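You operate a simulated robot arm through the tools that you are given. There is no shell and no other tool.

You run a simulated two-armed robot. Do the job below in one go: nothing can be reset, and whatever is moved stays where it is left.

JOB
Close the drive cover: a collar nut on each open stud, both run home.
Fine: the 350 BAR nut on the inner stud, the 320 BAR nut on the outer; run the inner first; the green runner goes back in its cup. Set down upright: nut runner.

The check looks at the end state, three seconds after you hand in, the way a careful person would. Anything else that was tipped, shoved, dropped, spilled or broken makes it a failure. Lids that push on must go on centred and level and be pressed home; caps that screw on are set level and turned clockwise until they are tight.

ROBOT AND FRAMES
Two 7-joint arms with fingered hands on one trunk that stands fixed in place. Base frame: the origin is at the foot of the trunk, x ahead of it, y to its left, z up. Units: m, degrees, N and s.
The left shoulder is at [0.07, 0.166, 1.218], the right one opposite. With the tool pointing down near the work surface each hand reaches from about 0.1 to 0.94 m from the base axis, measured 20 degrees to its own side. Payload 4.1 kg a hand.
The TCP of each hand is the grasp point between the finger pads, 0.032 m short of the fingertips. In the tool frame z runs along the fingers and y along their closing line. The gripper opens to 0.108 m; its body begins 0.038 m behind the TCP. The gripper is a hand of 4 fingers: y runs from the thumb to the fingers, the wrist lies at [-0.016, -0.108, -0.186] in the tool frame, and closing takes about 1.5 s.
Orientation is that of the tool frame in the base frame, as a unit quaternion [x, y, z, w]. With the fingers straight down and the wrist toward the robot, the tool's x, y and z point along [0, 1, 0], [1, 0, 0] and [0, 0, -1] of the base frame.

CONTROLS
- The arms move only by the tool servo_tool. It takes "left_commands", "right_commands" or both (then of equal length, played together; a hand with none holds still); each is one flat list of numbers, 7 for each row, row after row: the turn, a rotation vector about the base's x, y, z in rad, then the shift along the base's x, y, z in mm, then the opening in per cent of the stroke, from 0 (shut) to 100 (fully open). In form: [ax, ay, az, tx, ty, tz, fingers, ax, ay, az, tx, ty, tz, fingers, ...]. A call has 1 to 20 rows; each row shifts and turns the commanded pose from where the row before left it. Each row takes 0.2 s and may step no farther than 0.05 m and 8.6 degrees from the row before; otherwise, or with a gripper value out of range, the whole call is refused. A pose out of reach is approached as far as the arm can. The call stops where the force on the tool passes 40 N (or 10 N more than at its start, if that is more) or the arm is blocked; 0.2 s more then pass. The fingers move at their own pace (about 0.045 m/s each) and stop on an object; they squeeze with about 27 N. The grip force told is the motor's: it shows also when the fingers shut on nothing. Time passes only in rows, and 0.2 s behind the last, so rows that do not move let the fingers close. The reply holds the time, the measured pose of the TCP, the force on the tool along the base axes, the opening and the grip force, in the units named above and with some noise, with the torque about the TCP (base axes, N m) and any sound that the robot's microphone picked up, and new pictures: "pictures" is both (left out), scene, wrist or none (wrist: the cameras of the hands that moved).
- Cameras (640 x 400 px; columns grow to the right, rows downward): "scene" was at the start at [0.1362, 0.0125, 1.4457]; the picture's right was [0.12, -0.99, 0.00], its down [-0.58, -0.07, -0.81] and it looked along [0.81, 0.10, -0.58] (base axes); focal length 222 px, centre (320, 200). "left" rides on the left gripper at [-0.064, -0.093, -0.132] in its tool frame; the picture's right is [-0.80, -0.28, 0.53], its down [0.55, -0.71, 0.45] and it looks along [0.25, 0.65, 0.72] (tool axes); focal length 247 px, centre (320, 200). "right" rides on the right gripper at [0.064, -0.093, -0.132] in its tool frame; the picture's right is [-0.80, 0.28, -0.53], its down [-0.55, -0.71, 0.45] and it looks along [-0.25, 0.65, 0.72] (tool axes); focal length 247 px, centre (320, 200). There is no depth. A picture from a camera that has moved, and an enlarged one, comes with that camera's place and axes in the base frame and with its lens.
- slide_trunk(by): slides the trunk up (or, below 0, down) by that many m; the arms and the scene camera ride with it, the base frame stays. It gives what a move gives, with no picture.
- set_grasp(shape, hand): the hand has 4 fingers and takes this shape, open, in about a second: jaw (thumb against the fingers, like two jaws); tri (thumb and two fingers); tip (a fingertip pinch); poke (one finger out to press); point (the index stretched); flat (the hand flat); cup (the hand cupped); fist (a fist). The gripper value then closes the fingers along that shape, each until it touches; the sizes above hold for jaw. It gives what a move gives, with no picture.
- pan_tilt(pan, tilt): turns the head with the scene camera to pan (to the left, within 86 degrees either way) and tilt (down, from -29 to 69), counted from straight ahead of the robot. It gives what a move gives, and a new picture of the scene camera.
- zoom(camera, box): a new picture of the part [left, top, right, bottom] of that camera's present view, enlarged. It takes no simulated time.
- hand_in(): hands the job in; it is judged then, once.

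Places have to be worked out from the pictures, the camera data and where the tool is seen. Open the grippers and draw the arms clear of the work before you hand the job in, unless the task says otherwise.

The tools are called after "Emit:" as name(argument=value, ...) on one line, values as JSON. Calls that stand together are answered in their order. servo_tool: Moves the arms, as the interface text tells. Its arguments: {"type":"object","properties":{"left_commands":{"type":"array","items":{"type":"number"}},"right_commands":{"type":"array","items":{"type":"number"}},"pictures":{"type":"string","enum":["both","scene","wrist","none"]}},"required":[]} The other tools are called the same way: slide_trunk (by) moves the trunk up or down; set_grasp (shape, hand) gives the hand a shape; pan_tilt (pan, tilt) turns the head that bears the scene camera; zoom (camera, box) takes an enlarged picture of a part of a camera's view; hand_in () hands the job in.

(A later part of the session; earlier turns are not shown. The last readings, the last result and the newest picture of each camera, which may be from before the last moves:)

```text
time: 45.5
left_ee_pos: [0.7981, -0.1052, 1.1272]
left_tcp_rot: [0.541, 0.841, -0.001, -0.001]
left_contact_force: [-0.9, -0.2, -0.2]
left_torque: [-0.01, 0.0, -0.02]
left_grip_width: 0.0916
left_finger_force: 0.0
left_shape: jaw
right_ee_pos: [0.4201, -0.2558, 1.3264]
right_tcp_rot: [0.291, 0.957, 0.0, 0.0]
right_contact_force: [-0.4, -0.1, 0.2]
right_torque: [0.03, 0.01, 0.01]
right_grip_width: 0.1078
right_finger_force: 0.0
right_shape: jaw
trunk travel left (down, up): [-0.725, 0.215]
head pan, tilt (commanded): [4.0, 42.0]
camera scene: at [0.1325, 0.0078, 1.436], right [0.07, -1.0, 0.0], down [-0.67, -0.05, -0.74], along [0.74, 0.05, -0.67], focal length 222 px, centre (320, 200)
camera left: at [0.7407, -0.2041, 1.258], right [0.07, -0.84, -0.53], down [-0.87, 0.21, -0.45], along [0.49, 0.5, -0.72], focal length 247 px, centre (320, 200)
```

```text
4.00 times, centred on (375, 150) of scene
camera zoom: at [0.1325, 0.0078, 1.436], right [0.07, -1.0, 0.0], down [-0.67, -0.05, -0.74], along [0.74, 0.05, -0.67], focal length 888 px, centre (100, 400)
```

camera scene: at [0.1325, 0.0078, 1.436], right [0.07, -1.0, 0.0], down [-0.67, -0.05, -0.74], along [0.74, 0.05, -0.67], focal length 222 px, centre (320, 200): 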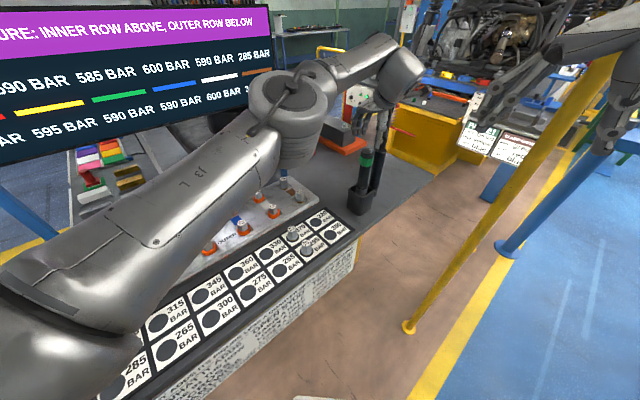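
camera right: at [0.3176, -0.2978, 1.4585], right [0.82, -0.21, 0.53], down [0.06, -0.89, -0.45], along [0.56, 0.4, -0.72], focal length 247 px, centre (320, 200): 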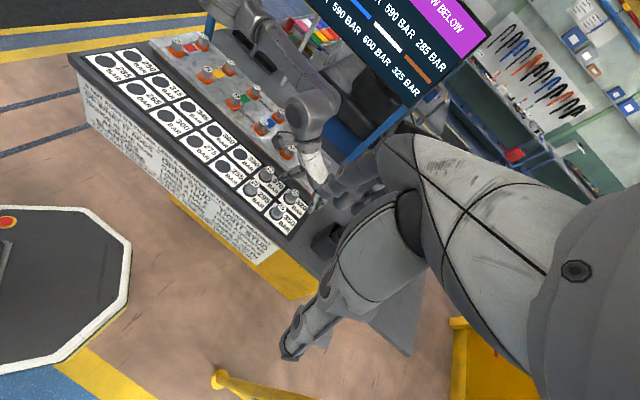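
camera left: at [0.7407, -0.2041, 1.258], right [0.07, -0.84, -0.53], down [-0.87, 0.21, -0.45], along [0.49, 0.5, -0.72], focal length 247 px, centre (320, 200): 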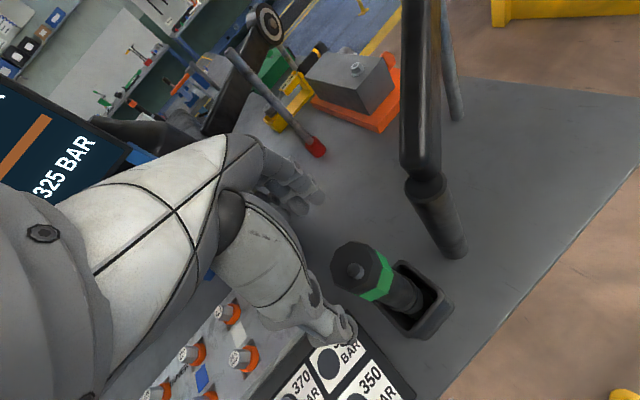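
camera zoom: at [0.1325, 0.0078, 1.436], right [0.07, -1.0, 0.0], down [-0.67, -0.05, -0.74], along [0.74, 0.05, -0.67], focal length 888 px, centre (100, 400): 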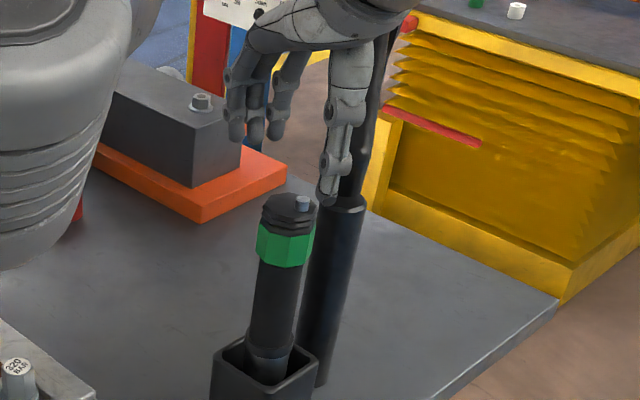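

The head is within about 2 mm of the grasp axis and the pole is clear of the fingers. I descend to z≈1.037 and check before closing.

Emit:
servo_tool(left_commands=[0, 0, 0, -1, -1, -20, 85, 0, 0, 0, 0, 0, -25, 85, 0, 0, 0, 0, 0, -25, 85, 0, 0, 0, 0, 0, -20, 85, 0, 0, 0, 0, 0, 0, 85], pictures="both")

Emit:
zoom(camera="left", box=[240, 170, 480, 330])

Emit:
zoom(camera="scene", box=[330, 100, 420, 200])

```text
time: 46.7
left_ee_pos: [0.794, -0.1057, 1.0397]
left_tcp_rot: [0.54, 0.841, -0.001, 0.0]
left_contact_force: [0.4, 1.2, -0.2]
left_torque: [0.0, -0.01, 0.03]
left_grip_width: 0.0914
left_finger_force: 0.0
left_shape: jaw
right_ee_pos: [0.4193, -0.2556, 1.3264]
right_tcp_rot: [0.29, 0.957, 0.001, -0.001]
right_contact_force: [-0.7, 0.1, -0.2]
right_torque: [-0.01, -0.02, 0.03]
right_grip_width: 0.108
right_finger_force: 0.1
right_shape: jaw
trunk travel left (down, up): [-0.725, 0.215]
head pan, tilt (commanded): [4.0, 42.0]
camera scene: at [0.1323, 0.0075, 1.4361], right [0.07, -1.0, 0.0], down [-0.67, -0.05, -0.74], along [0.74, 0.05, -0.67], focal length 222 px, centre (320, 200)
camera left: at [0.7377, -0.2041, 1.1695], right [0.07, -0.84, -0.53], down [-0.87, 0.21, -0.45], along [0.49, 0.5, -0.72], focal length 247 px, centre (320, 200)
```

scene: 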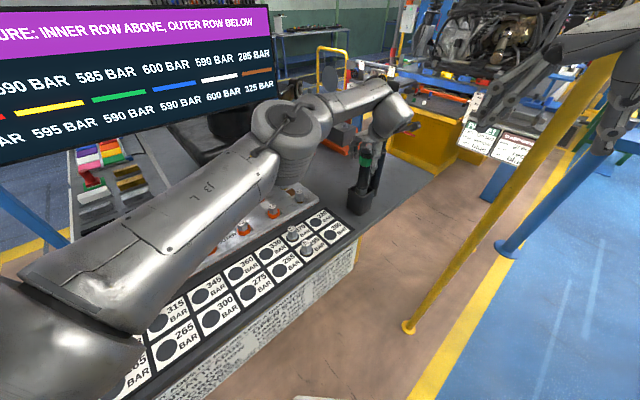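
left: 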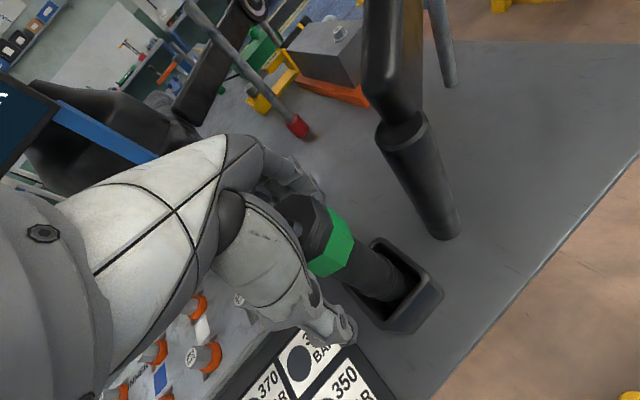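

```text
2.50 times, centred on (360, 250) of left
camera zoom: at [0.7377, -0.2041, 1.1695], right [0.07, -0.84, -0.53], down [-0.87, 0.21, -0.45], along [0.49, 0.5, -0.72], focal length 617 px, centre (220, 75)
```

zoom: 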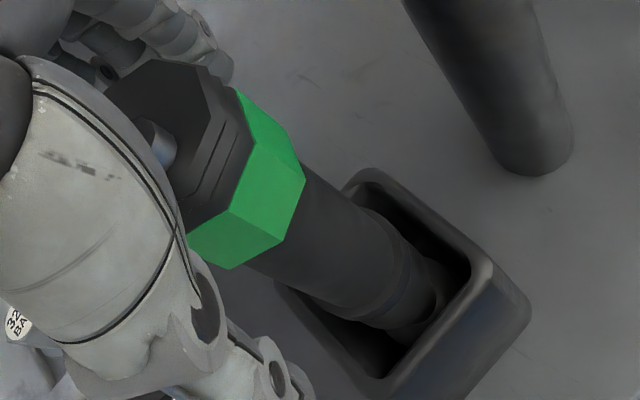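

```text
4.00 times, centred on (375, 150) of scene
camera zoom: at [0.1323, 0.0075, 1.4361], right [0.07, -1.0, 0.0], down [-0.67, -0.05, -0.74], along [0.74, 0.05, -0.67], focal length 888 px, centre (100, 400)
```

zoom: 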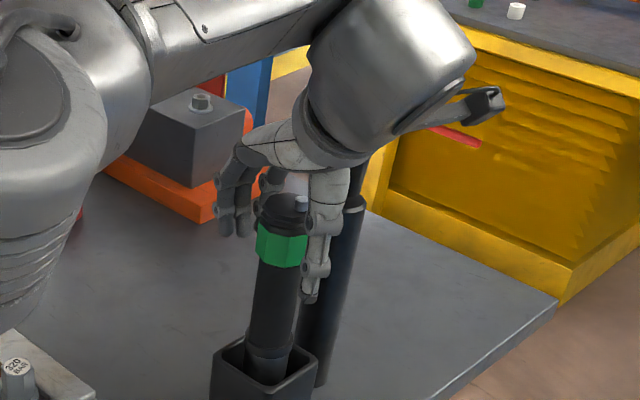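

The runner's head is between thumb and fingers. I go 4 mm lower and close the hand on it.

Emit:
servo_tool(left_commands=[0, 0, 0, 0, 0, -4, 80, 0, 0, 0, 0, 0, 0, 60, 0, 0, 0, 0, 0, 0, 30, 0, 0, 0, 0, 0, 0, 0, 0, 0, 0, 0, 0, 0, 0, 0, 0, 0, 0, 0, 0, 0, 0, 0, 0, 0, 0, 0, 0, 0, 0, 0, 0, 0, 0, 0], pictures="both")

Emit:
zoom(camera="left", box=[240, 170, 480, 330])

Emit:
zoom(camera="scene", box=[330, 100, 420, 200])

```text
time: 48.5
left_ee_pos: [0.7957, -0.1072, 1.0338]
left_tcp_rot: [0.541, 0.841, -0.001, 0.0]
left_contact_force: [0.4, 0.4, -0.2]
left_torque: [-0.02, 0.03, 0.03]
left_grip_width: 0.037
left_finger_force: 26.7
left_shape: jaw
right_ee_pos: [0.4218, -0.2556, 1.3268]
right_tcp_rot: [0.29, 0.957, 0.001, -0.002]
right_contact_force: [0.9, 0.2, 0.8]
right_torque: [0.0, 0.03, 0.02]
right_grip_width: 0.1079
right_finger_force: 0.1
right_shape: jaw
trunk travel left (down, up): [-0.725, 0.215]
head pan, tilt (commanded): [4.0, 42.0]
camera scene: at [0.1339, 0.0074, 1.4358], right [0.07, -1.0, 0.0], down [-0.67, -0.05, -0.74], along [0.74, 0.05, -0.67], focal length 222 px, centre (320, 200)
camera left: at [0.7392, -0.2057, 1.1647], right [0.07, -0.84, -0.53], down [-0.87, 0.21, -0.45], along [0.49, 0.5, -0.72], focal length 247 px, centre (320, 200)
```

scene: 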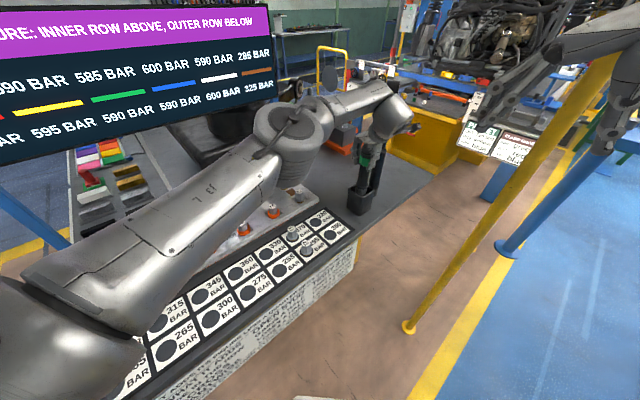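
left: 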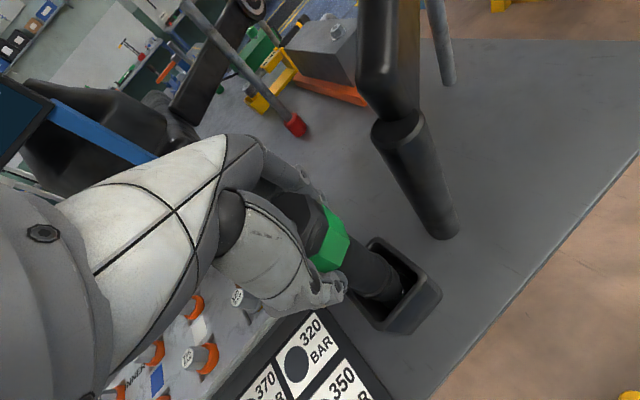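

```text
2.50 times, centred on (360, 250) of left
camera zoom: at [0.7392, -0.2057, 1.1647], right [0.07, -0.84, -0.53], down [-0.87, 0.21, -0.45], along [0.49, 0.5, -0.72], focal length 617 px, centre (220, 75)
```

zoom: 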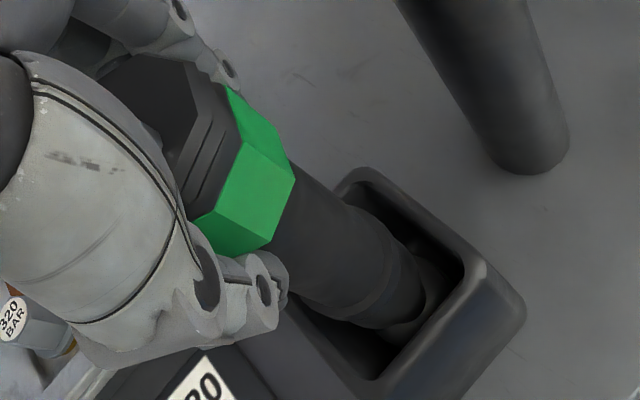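

```text
4.00 times, centred on (375, 150) of scene
camera zoom: at [0.1339, 0.0074, 1.4358], right [0.07, -1.0, 0.0], down [-0.67, -0.05, -0.74], along [0.74, 0.05, -0.67], focal length 888 px, centre (100, 400)
```

zoom: 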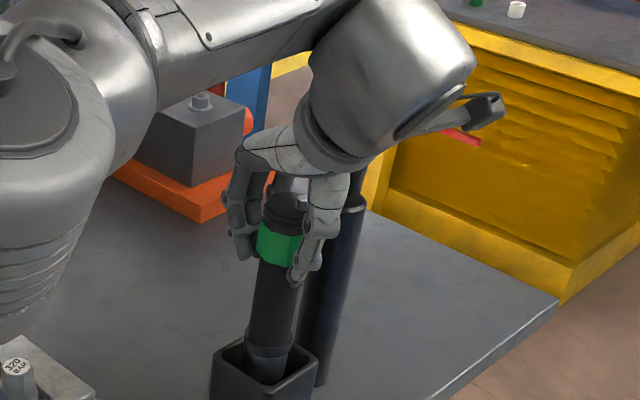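

The runner is gripped with 27 N. I lift it straight up in steps out of the cup and check that it hangs straight.

Emit:
servo_tool(left_commands=[0, 0, 0, 0, 0, 8, 0, 0, 0, 0, 0, 0, 12, 0, 0, 0, 0, 0, 0, 20, 0, 0, 0, 0, 0, 0, 25, 0, 0, 0, 0, 0, 0, 25, 0, 0, 0, 0, 0, 0, 25, 0, 0, 0, 0, 0, 0, 15, 0, 0, 0, 0, 0, 0, 0, 0, 0, 0, 0, 0, 0, 0, 0], pictures="both")

Emit:
zoom(camera="left", box=[240, 170, 480, 330])

Emit:
zoom(camera="scene", box=[310, 90, 420, 220])

```text
time: 50.5
left_ee_pos: [0.7974, -0.1077, 1.1634]
left_tcp_rot: [0.541, 0.841, -0.001, -0.001]
left_contact_force: [0.1, 0.3, -8.4]
left_torque: [-0.02, 0.04, 0.02]
left_grip_width: 0.0372
left_finger_force: 26.8
left_shape: jaw
right_ee_pos: [0.4217, -0.2559, 1.3268]
right_tcp_rot: [0.289, 0.957, 0.0, -0.001]
right_contact_force: [-0.7, 0.4, 0.1]
right_torque: [0.02, 0.02, 0.01]
right_grip_width: 0.1077
right_finger_force: 0.0
right_shape: jaw
trunk travel left (down, up): [-0.725, 0.215]
head pan, tilt (commanded): [4.0, 42.0]
camera scene: at [0.1339, 0.0074, 1.4359], right [0.07, -1.0, 0.0], down [-0.67, -0.05, -0.74], along [0.74, 0.05, -0.67], focal length 222 px, centre (320, 200)
camera left: at [0.7395, -0.2062, 1.2954], right [0.07, -0.84, -0.53], down [-0.87, 0.21, -0.45], along [0.49, 0.5, -0.72], focal length 247 px, centre (320, 200)
```

scene: 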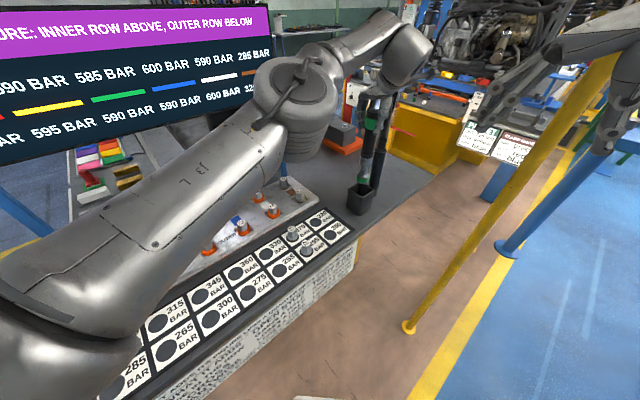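
left: 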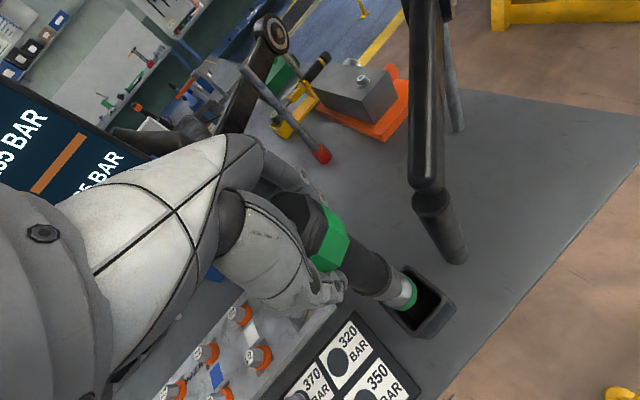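

```text
2.50 times, centred on (360, 250) of left
camera zoom: at [0.7395, -0.2062, 1.2954], right [0.07, -0.84, -0.53], down [-0.87, 0.21, -0.45], along [0.49, 0.5, -0.72], focal length 617 px, centre (220, 75)
```

zoom: 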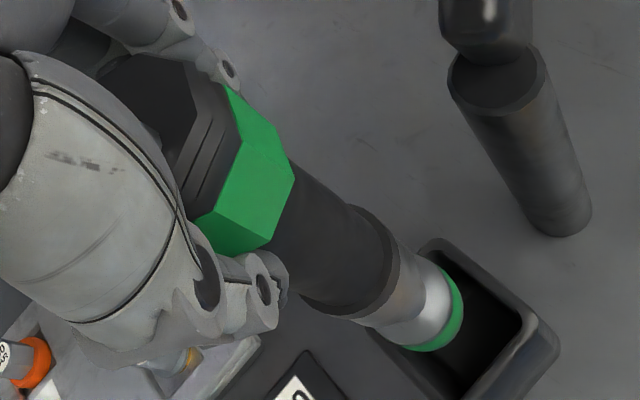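

```text
3.08 times, centred on (365, 155) of scene
camera zoom: at [0.1339, 0.0074, 1.4359], right [0.07, -1.0, 0.0], down [-0.67, -0.05, -0.74], along [0.74, 0.05, -0.67], focal length 683 px, centre (182, 338)
```

zoom: 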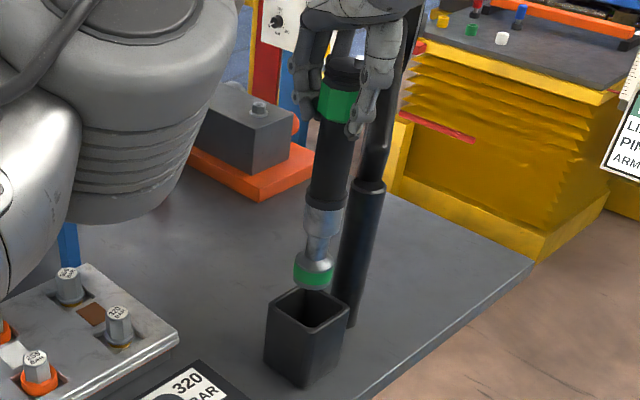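

The runner came out vertical, weighing about 8.4 N, with a green-ringed socket at the bottom. I carry it over to above the inner (350) nut, turning toward yaw +60° to have room for a clockwise stroke.

Emit:
servo_tool(left_commands=[0, 0, 0.062, 3, 15, 0, 0, 0, 0, 0.062, 6, 31, 0, 0, 0, 0, 0.062, 6, 31, 0, 0, 0, 0, 0.062, 6, 31, 0, 0, 0, 0, 0.062, 6, 31, 0, 0, 0, 0, 0.062, 6, 31, 0, 0, 0, 0, 0.062, 6, 31, 0, 0, 0, 0, 0.062, 6, 31, 0, 0, 0, 0, 0.062, 6, 31, 0, 0, 0, 0, 0.062, 6, 31, 0, 0, 0, 0, 0, 3, 15, 0, 0, 0, 0, 0, 0, 0, 0, 0, 0, 0, 0, 0, 0, 0, 0], pictures="both")

Emit:
zoom(camera="scene", box=[240, 90, 350, 210])

Emit:
zoom(camera="left", box=[280, 190, 480, 330])

```text
time: 53.3
left_ee_pos: [0.8567, 0.2019, 1.1626]
left_tcp_rot: [0.259, 0.966, -0.001, -0.002]
left_contact_force: [-0.1, 0.2, -8.5]
left_torque: [-0.04, 0.02, 0.03]
left_grip_width: 0.0366
left_finger_force: 26.6
left_shape: jaw
right_ee_pos: [0.4219, -0.2543, 1.3265]
right_tcp_rot: [0.289, 0.957, -0.001, -0.001]
right_contact_force: [0.2, 0.3, -0.1]
right_torque: [-0.01, -0.01, -0.03]
right_grip_width: 0.1079
right_finger_force: 0.1
right_shape: jaw
trunk travel left (down, up): [-0.725, 0.215]
head pan, tilt (commanded): [4.0, 42.0]
camera scene: at [0.1343, 0.008, 1.4358], right [0.07, -1.0, 0.0], down [-0.67, -0.05, -0.74], along [0.74, 0.05, -0.67], focal length 222 px, centre (320, 200)
camera left: at [0.8656, 0.0873, 1.2938], right [0.55, -0.64, -0.53], down [-0.83, -0.34, -0.45], along [0.11, 0.69, -0.72], focal length 247 px, centre (320, 200)
```

scene: 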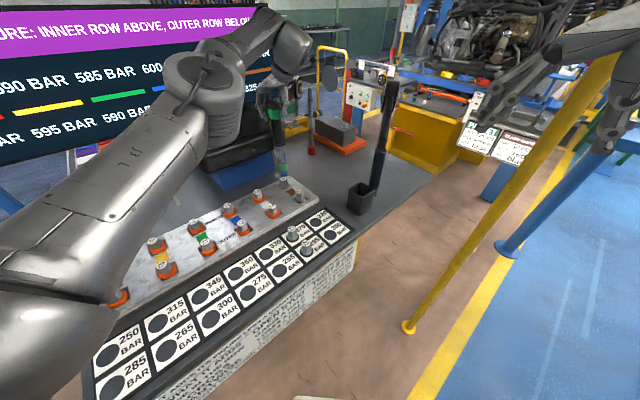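
left: 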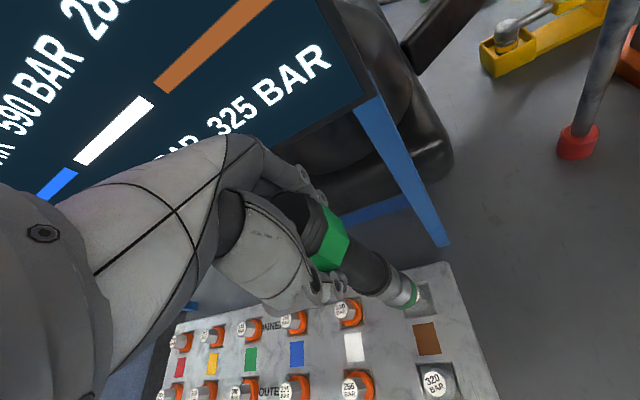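

```text
3.33 times, centred on (295, 150) of scene
camera zoom: at [0.1343, 0.008, 1.4358], right [0.07, -1.0, 0.0], down [-0.67, -0.05, -0.74], along [0.74, 0.05, -0.67], focal length 740 px, centre (403, 367)
```

zoom: 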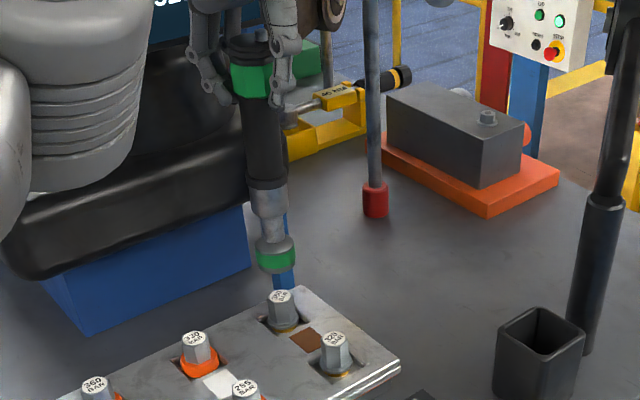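

```text
2.86 times, centred on (380, 260) of left
camera zoom: at [0.8656, 0.0873, 1.2938], right [0.55, -0.64, -0.53], down [-0.83, -0.34, -0.45], along [0.11, 0.69, -0.72], focal length 706 px, centre (149, 29)
```

zoom: 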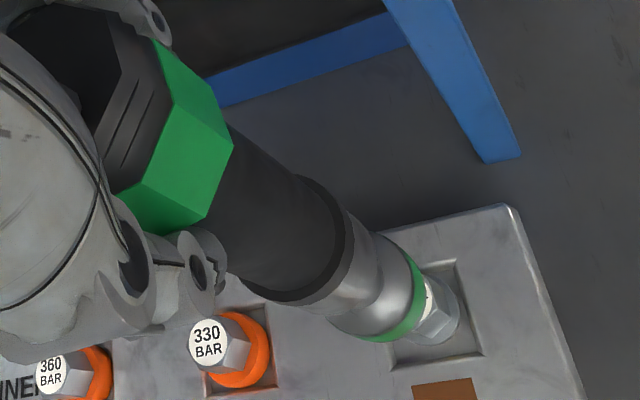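

The socket is nearly over the 350 nut in both views. I lower 35 mm and zoom in for the fine alignment.

Emit:
servo_tool(left_commands=[0, 0, 0, 0, 1, -15, 0, 0, 0, 0, 0, 0, -20, 0, 0, 0, 0, 0, 0, 0, 0], pictures="none")

Emit:
zoom(camera="scene", box=[265, 150, 315, 195])

Emit:
zoom(camera="left", box=[350, 240, 470, 330])

Emit:
zoom(camera="right", box=[300, 80, 400, 180])

```text
time: 54.1
left_ee_pos: [0.8569, 0.2028, 1.1309]
left_tcp_rot: [0.259, 0.966, 0.0, 0.0]
left_contact_force: [-0.1, 0.2, -7.4]
left_torque: [-0.05, 0.03, 0.0]
left_grip_width: 0.0365
left_finger_force: 26.8
left_shape: jaw
right_ee_pos: [0.4207, -0.2553, 1.327]
right_tcp_rot: [0.291, 0.957, 0.001, -0.003]
right_contact_force: [-0.5, -0.4, 0.0]
right_torque: [-0.01, -0.02, 0.0]
right_grip_width: 0.1079
right_finger_force: 0.0
right_shape: jaw
trunk travel left (down, up): [-0.725, 0.215]
head pan, tilt (commanded): [4.0, 42.0]
```

```text
8.89 times, centred on (290, 172) of scene
camera zoom: at [0.1334, 0.0077, 1.4359], right [0.07, -1.0, 0.0], down [-0.67, -0.05, -0.74], along [0.74, 0.05, -0.67], focal length 1973 px, centre (587, 444)
```

zoom: 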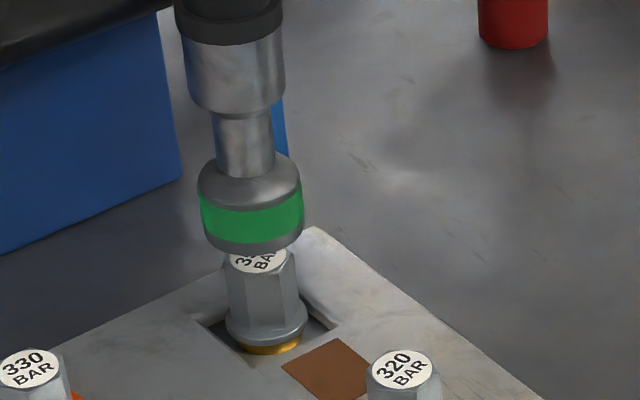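

```text
4.44 times, centred on (410, 285) of left
camera zoom: at [0.8664, 0.0891, 1.2606], right [0.55, -0.64, -0.53], down [-0.83, -0.34, -0.45], along [0.11, 0.69, -0.72], focal length 1098 px, centre (-80, -178)
```

zoom: 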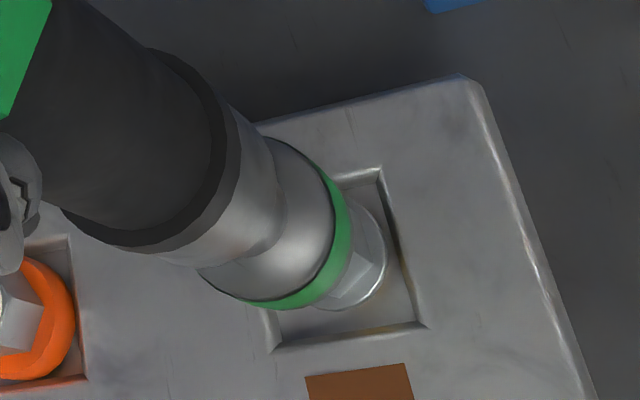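

```text
4.00 times, centred on (350, 130) of right
camera zoom: at [0.3167, -0.2966, 1.4589], right [0.82, -0.21, 0.53], down [0.06, -0.89, -0.45], along [0.57, 0.4, -0.72], focal length 988 px, centre (200, 480)
```

zoom: 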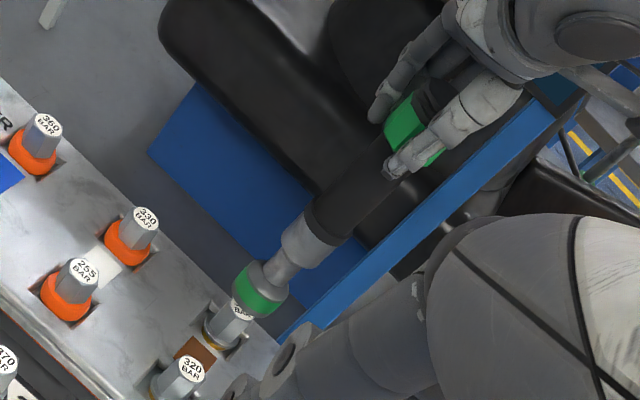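

Sideways alignment is under 1 mm in the scene view. I zoom the right-hand camera to check the other direction.

Emit:
zoom(camera="right", box=[340, 140, 370, 170])

```text
13.33 times, centred on (355, 155) of right
camera zoom: at [0.3167, -0.2966, 1.4589], right [0.82, -0.21, 0.53], down [0.06, -0.89, -0.45], along [0.57, 0.4, -0.72], focal length 3293 px, centre (-147, 800)
```

zoom: 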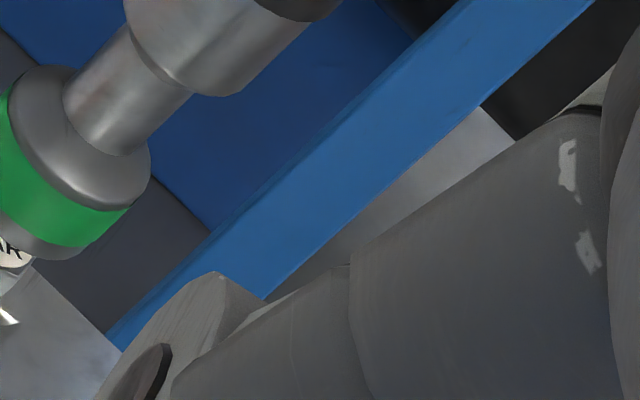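

Emit:
zoom(camera="right", box=[322, 132, 367, 177])

```text
8.89 times, centred on (344, 154) of right
camera zoom: at [0.3167, -0.2966, 1.4589], right [0.82, -0.21, 0.53], down [0.06, -0.89, -0.45], along [0.57, 0.4, -0.72], focal length 2195 px, centre (102, 604)
```

zoom: 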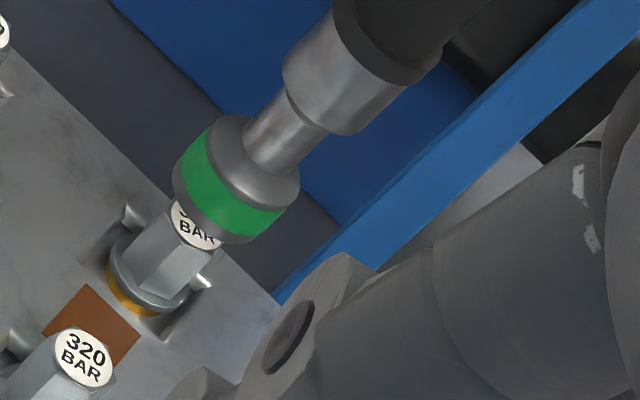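

The socket is aligned with the nut within about 1–2 mm. I lower 20 mm, then continue in small steps while reading the force.

Emit:
servo_tool(left_commands=[0, 0, 0, 0, 0, -10, 0, 0, 0, 0, 0, 0, -8, 0, 0, 0, 0, 0, 0, -2, 0, 0, 0, 0, 0, 0, -2, 0, 0, 0, 0, 0, 0, 0, 0], pictures="none")

Emit:
zoom(camera="scene", box=[265, 155, 315, 200])

Emit:
zoom(camera="right", box=[315, 132, 360, 177])

```text
time: 55.3
left_ee_pos: [0.8554, 0.205, 1.1081]
left_tcp_rot: [0.259, 0.966, 0.0, 0.0]
left_contact_force: [0.8, -0.5, -7.8]
left_torque: [-0.01, -0.04, -0.03]
left_grip_width: 0.0366
left_finger_force: 27.0
left_shape: jaw
right_ee_pos: [0.4224, -0.2553, 1.3277]
right_tcp_rot: [0.289, 0.957, -0.001, -0.002]
right_contact_force: [0.1, -0.3, -0.6]
right_torque: [0.0, -0.01, -0.01]
right_grip_width: 0.1077
right_finger_force: 0.0
right_shape: jaw
trunk travel left (down, up): [-0.725, 0.215]
head pan, tilt (commanded): [4.0, 42.0]
```

```text
8.89 times, centred on (290, 178) of scene
camera zoom: at [0.1339, 0.0079, 1.4359], right [0.07, -1.0, 0.0], down [-0.67, -0.05, -0.74], along [0.74, 0.05, -0.67], focal length 1973 px, centre (587, 400)
```

zoom: 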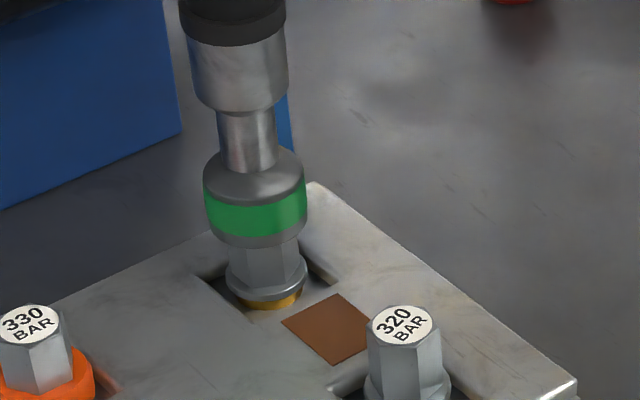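

```text
8.89 times, centred on (338, 154) of right
camera zoom: at [0.3172, -0.2964, 1.4588], right [0.82, -0.21, 0.53], down [0.06, -0.89, -0.45], along [0.57, 0.4, -0.72], focal length 2195 px, centre (164, 604)
```

zoom: 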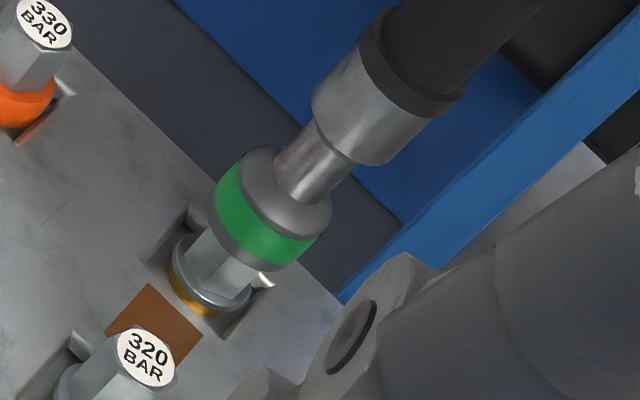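

The socket mouth now seems to be at or just past the nut's top with no contact force. I keep lowering in 2 mm steps.

Emit:
servo_tool(left_commands=[0, 0, 0, 0, 0, -2, 0, 0, 0, 0, 0, 0, -2, 0, 0, 0, 0, 0, 0, -2, 0, 0, 0, 0, 0, 0, -2, 0, 0, 0, 0, 0, 0, 0, 0], pictures="none")

Emit:
zoom(camera="scene", box=[265, 155, 315, 200])

Emit:
zoom(camera="right", box=[315, 132, 360, 177])

```text
time: 56.5
left_ee_pos: [0.854, 0.2033, 1.0991]
left_tcp_rot: [0.259, 0.966, 0.0, 0.0]
left_contact_force: [0.5, 0.6, -7.6]
left_torque: [0.06, -0.03, -0.01]
left_grip_width: 0.0365
left_finger_force: 27.0
left_shape: jaw
right_ee_pos: [0.4214, -0.2558, 1.3279]
right_tcp_rot: [0.29, 0.957, 0.0, -0.002]
right_contact_force: [0.6, -0.4, 0.6]
right_torque: [-0.01, -0.03, 0.01]
right_grip_width: 0.1079
right_finger_force: 0.1
right_shape: jaw
trunk travel left (down, up): [-0.725, 0.215]
head pan, tilt (commanded): [4.0, 42.0]
```

```text
8.89 times, centred on (290, 178) of scene
camera zoom: at [0.1339, 0.008, 1.4359], right [0.07, -1.0, 0.0], down [-0.67, -0.05, -0.74], along [0.74, 0.05, -0.67], focal length 1973 px, centre (587, 400)
```

zoom: 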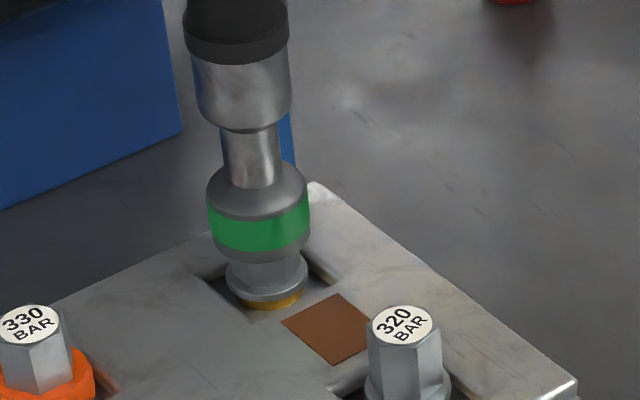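

```text
8.89 times, centred on (338, 154) of right
camera zoom: at [0.3172, -0.2963, 1.4589], right [0.82, -0.21, 0.53], down [0.06, -0.89, -0.45], along [0.57, 0.4, -0.72], focal length 2195 px, centre (164, 604)
```

zoom: 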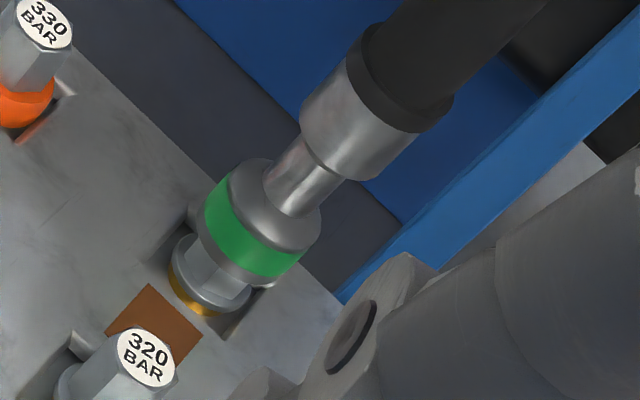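

Still no contact and well centred; the socket is sliding over the nut. I continue down.

Emit:
servo_tool(left_commands=[0, 0, 0, 0, 0, -2, 0, 0, 0, 0, 0, 0, -2, 0, 0, 0, 0, 0, 0, -2, 0, 0, 0, 0, 0, 0, -1, 0, 0, 0, 0, 0, 0, 0, 0], pictures="none")

Emit:
zoom(camera="scene", box=[265, 155, 315, 200])

Emit:
zoom(camera="right", box=[315, 132, 360, 177])

```text
time: 57.7
left_ee_pos: [0.8524, 0.2032, 1.0957]
left_tcp_rot: [0.259, 0.966, 0.001, 0.002]
left_contact_force: [1.4, 1.9, 21.5]
left_torque: [0.48, -0.3, 0.04]
left_grip_width: 0.0388
left_finger_force: 27.0
left_shape: jaw
right_ee_pos: [0.4174, -0.2557, 1.3276]
right_tcp_rot: [0.29, 0.957, 0.001, 0.0]
right_contact_force: [0.1, -0.4, 0.8]
right_torque: [0.02, 0.0, 0.01]
right_grip_width: 0.1079
right_finger_force: 0.0
right_shape: jaw
trunk travel left (down, up): [-0.725, 0.215]
head pan, tilt (commanded): [4.0, 42.0]
```

```text
8.89 times, centred on (290, 178) of scene
camera zoom: at [0.1289, 0.0071, 1.4366], right [0.07, -1.0, 0.0], down [-0.67, -0.05, -0.74], along [0.74, 0.05, -0.67], focal length 1973 px, centre (587, 400)
```

zoom: 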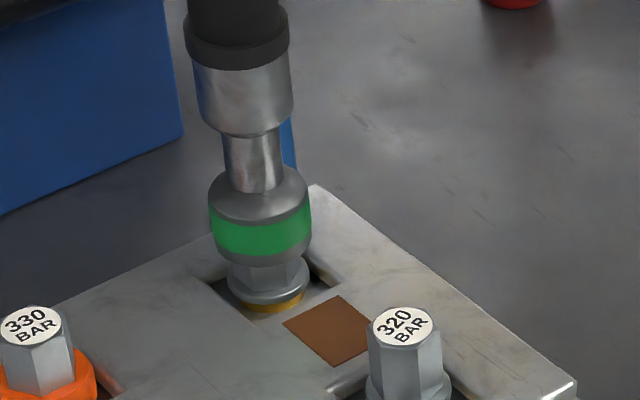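

```text
8.89 times, centred on (338, 154) of right
camera zoom: at [0.3121, -0.2972, 1.4601], right [0.82, -0.21, 0.53], down [0.07, -0.89, -0.45], along [0.57, 0.4, -0.72], focal length 2195 px, centre (164, 604)
```

zoom: 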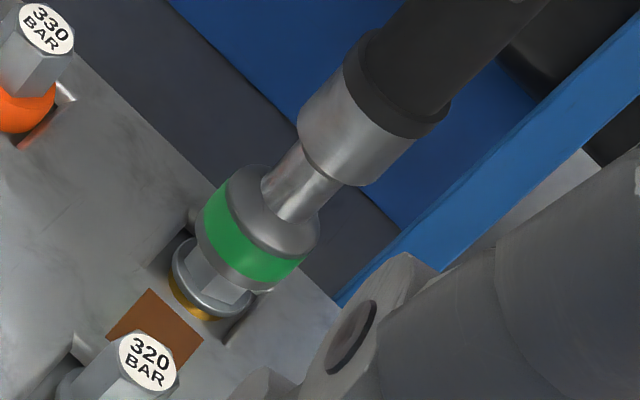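

The socket is over the nut and seated (about 29 N of push). I ease off slightly and begin turning clockwise, watching torque and force.

Emit:
servo_tool(left_commands=[0, 0, 0, 0.5, 1, 0.7, 0, 0, 0, -0.1, 0, 0, 0, 0, 0, 0, -0.1, 0, 0, 0, 0, 0, 0, -0.1, 0, 0, 0, 0, 0, 0, 0, 0, 0, 0, 0], pictures="none")

Emit:
zoom(camera="scene", box=[265, 155, 315, 200])

Emit:
zoom(camera="left", box=[240, 170, 480, 330])

```text
time: 58.9
left_ee_pos: [0.8554, 0.203, 1.0945]
left_tcp_rot: [0.401, 0.916, 0.001, 0.0]
left_contact_force: [1.9, 1.2, 13.6]
left_torque: [0.28, -0.31, 0.04]
left_grip_width: 0.0391
left_finger_force: 27.1
left_shape: jaw
right_ee_pos: [0.4189, -0.2561, 1.3268]
right_tcp_rot: [0.289, 0.957, 0.002, -0.001]
right_contact_force: [0.3, -0.4, 0.2]
right_torque: [-0.01, -0.03, 0.01]
right_grip_width: 0.1079
right_finger_force: 0.2
right_shape: jaw
trunk travel left (down, up): [-0.725, 0.215]
head pan, tilt (commanded): [4.0, 42.0]
```

```text
8.89 times, centred on (290, 178) of scene
camera zoom: at [0.1303, 0.007, 1.4362], right [0.07, -1.0, 0.0], down [-0.67, -0.05, -0.74], along [0.74, 0.05, -0.67], focal length 1973 px, centre (587, 400)
```

zoom: 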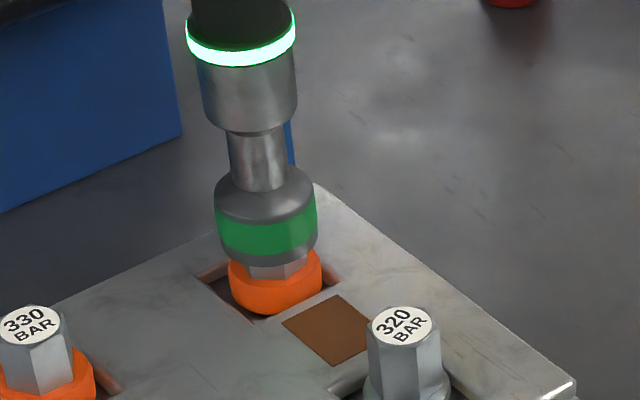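

```text
2.50 times, centred on (360, 250) of left
camera zoom: at [0.83, 0.0918, 1.2263], right [0.33, -0.78, -0.53], down [-0.89, -0.07, -0.45], along [0.31, 0.62, -0.72], focal length 617 px, centre (220, 75)
```

zoom: 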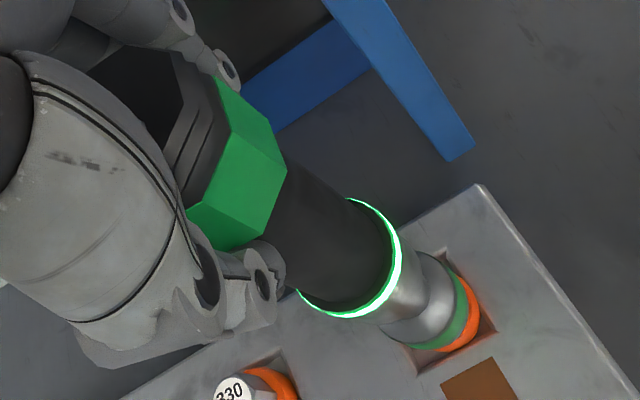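

The runner's ring lit bright green and the nut now shows its orange collar, so it is a powered runner and the inner nut has been run home. I look at the overall picture and the display before lifting.

Emit:
servo_tool(left_commands=[0, 0, 0, 0, 0, 0, 0, 0, 0, 0, 0, 0, 0, 0, 0, 0, 0, 0, 0, 0, 0], pictures="both")

Emit:
zoom(camera="scene", box=[200, 30, 320, 200])

Emit:
zoom(camera="right", box=[300, 0, 480, 180])

```text
time: 59.7
left_ee_pos: [0.854, 0.2031, 1.0957]
left_tcp_rot: [0.401, 0.916, 0.001, 0.001]
left_contact_force: [0.6, 0.3, 11.2]
left_torque: [0.24, -0.28, -0.03]
left_grip_width: 0.039
left_finger_force: 27.7
left_shape: jaw
right_ee_pos: [0.4185, -0.2559, 1.327]
right_tcp_rot: [0.289, 0.957, 0.0, -0.001]
right_contact_force: [0.0, 0.3, 0.0]
right_torque: [-0.01, -0.03, 0.06]
right_grip_width: 0.108
right_finger_force: 0.1
right_shape: jaw
trunk travel left (down, up): [-0.725, 0.215]
head pan, tilt (commanded): [4.0, 42.0]
camera scene: at [0.1306, 0.0073, 1.4362], right [0.07, -1.0, 0.0], down [-0.67, -0.05, -0.74], along [0.74, 0.05, -0.67], focal length 222 px, centre (320, 200)
camera left: at [0.8304, 0.0922, 1.2264], right [0.33, -0.78, -0.53], down [-0.89, -0.08, -0.45], along [0.31, 0.62, -0.72], focal length 247 px, centre (320, 200)
```

scene: 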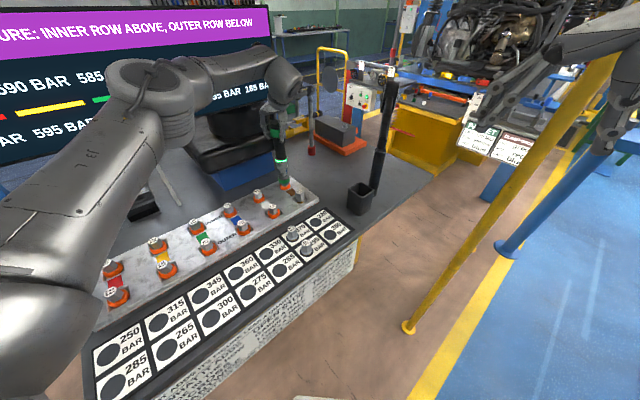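
left: 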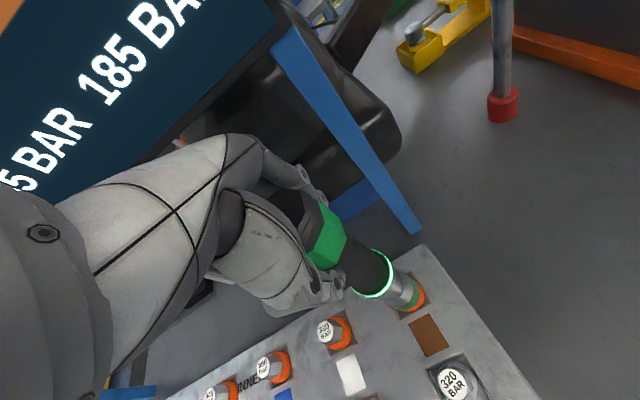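

```text
2.35 times, centred on (260, 115) of scene
camera zoom: at [0.1306, 0.0073, 1.4362], right [0.07, -1.0, 0.0], down [-0.67, -0.05, -0.74], along [0.74, 0.05, -0.67], focal length 522 px, centre (461, 400)
```

zoom: 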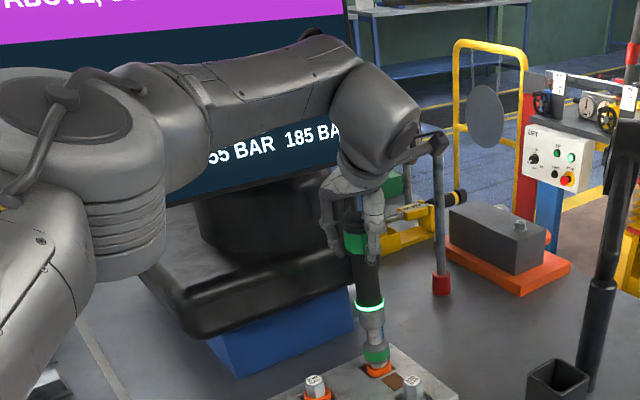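

```text
2.22 times, centred on (390, 90) of right
camera zoom: at [0.3138, -0.297, 1.4595], right [0.82, -0.21, 0.53], down [0.07, -0.89, -0.45], along [0.57, 0.4, -0.72], focal length 549 px, centre (164, 444)
```

zoom: 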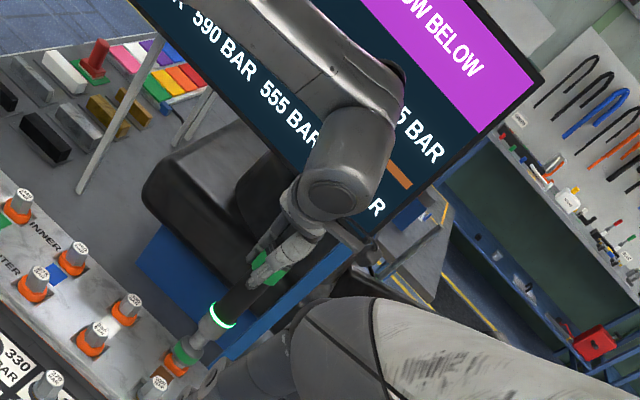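

The outer reading dropped from 325 to 185 as the placard predicts, so the inner nut is really tightened. I lift the runner straight off and move it by (−77.5, −76.5) mm to above the outer nut.

Emit:
servo_tool(left_commands=[0, 0, 0, 0, 0, 5, 0, 0, 0, 0, 0, 0, 10, 0, 0, 0, 0, 0, 0, 15, 0, 0, 0, 0, 0, 0, 20, 0, 0, 0, 0, 0, 0, 15, 0, 0, 0, 0, -15.5, -15.3, 0, 0, 0, 0, 0, -15.5, -15.3, 0, 0, 0, 0, 0, -15.5, -15.3, 0, 0, 0, 0, 0, -15.5, -15.3, 0, 0, 0, 0, 0, -15.5, -15.3, 0, 0, 0, 0, 0, 0, 0, 0, 0, 0, 0, 0, 0, 0, 0, 0], pictures="both")

Emit:
zoom(camera="scene", box=[265, 140, 325, 205])

Emit:
zoom(camera="right", box=[300, 120, 360, 180])

Emit:
zoom(camera="left", box=[240, 170, 480, 330])

```text
time: 62.3
left_ee_pos: [0.7764, 0.1288, 1.1576]
left_tcp_rot: [0.4, 0.916, 0.0, 0.0]
left_contact_force: [-0.1, 0.6, -7.9]
left_torque: [0.0, 0.03, 0.01]
left_grip_width: 0.037
left_finger_force: 27.3
left_shape: jaw
right_ee_pos: [0.4216, -0.2554, 1.3268]
right_tcp_rot: [0.29, 0.957, 0.0, -0.002]
right_contact_force: [-0.1, -0.1, -0.3]
right_torque: [-0.02, -0.03, -0.05]
right_grip_width: 0.1078
right_finger_force: 0.0
right_shape: jaw
trunk travel left (down, up): [-0.725, 0.215]
head pan, tilt (commanded): [4.0, 42.0]
camera scene: at [0.1339, 0.0078, 1.4359], right [0.07, -1.0, 0.0], down [-0.67, -0.05, -0.74], along [0.74, 0.05, -0.67], focal length 222 px, centre (320, 200)
camera left: at [0.753, 0.0168, 1.2888], right [0.33, -0.78, -0.53], down [-0.89, -0.08, -0.45], along [0.31, 0.62, -0.72], focal length 247 px, centre (320, 200)
```

scene: 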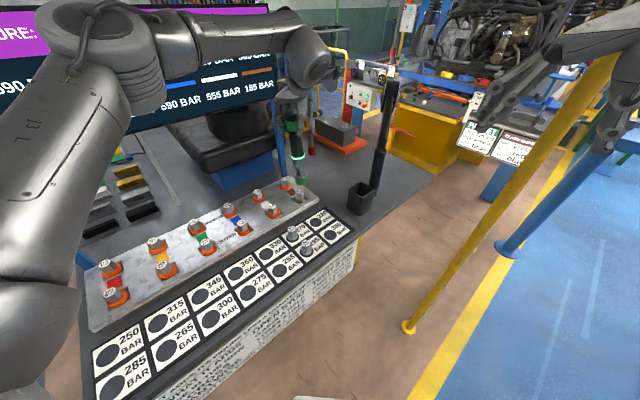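
left: 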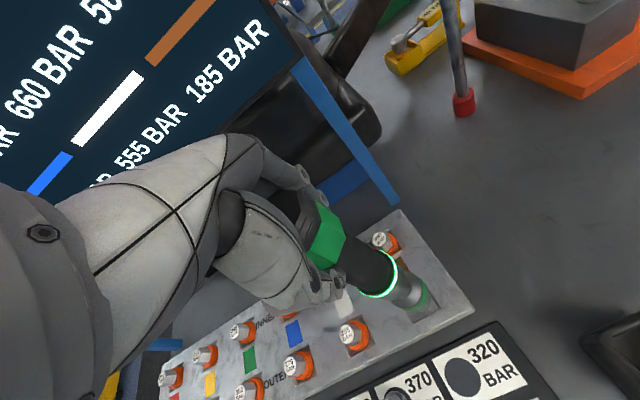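

```text
6.15 times, centred on (295, 172) of scene
camera zoom: at [0.1339, 0.0078, 1.4359], right [0.07, -1.0, 0.0], down [-0.67, -0.05, -0.74], along [0.74, 0.05, -0.67], focal length 1366 px, centre (474, 369)
```

zoom: 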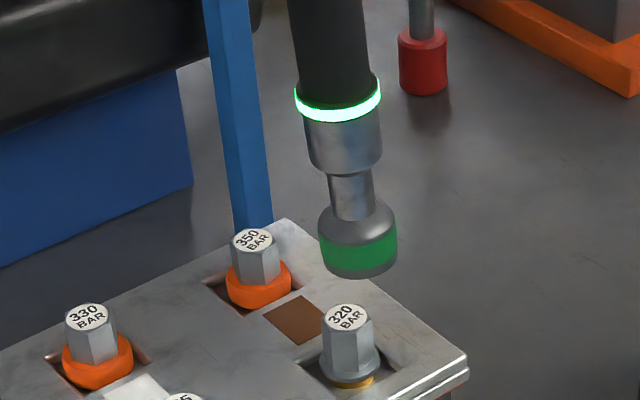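

```text
6.67 times, centred on (330, 150) of right
camera zoom: at [0.3172, -0.2965, 1.4588], right [0.82, -0.21, 0.53], down [0.06, -0.89, -0.45], along [0.57, 0.4, -0.72], focal length 1646 px, centre (253, 533)
```

zoom: 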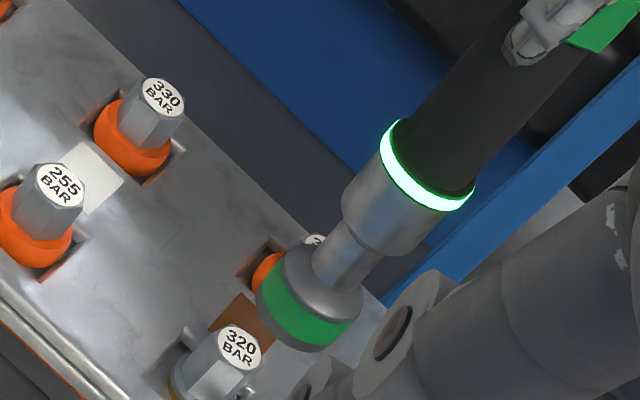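

```text
2.50 times, centred on (360, 250) of left
camera zoom: at [0.753, 0.0168, 1.2888], right [0.33, -0.78, -0.53], down [-0.89, -0.08, -0.45], along [0.31, 0.62, -0.72], focal length 617 px, centre (220, 75)
```

zoom: 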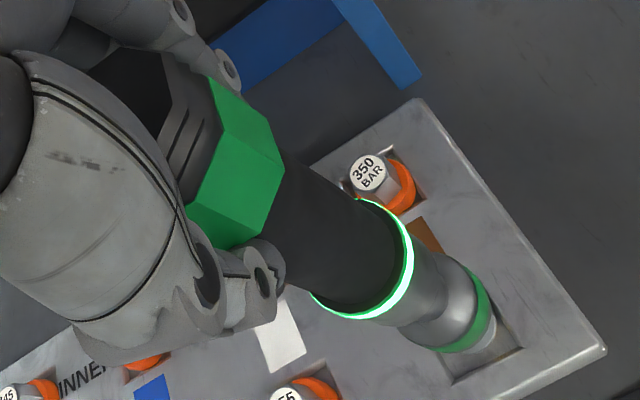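

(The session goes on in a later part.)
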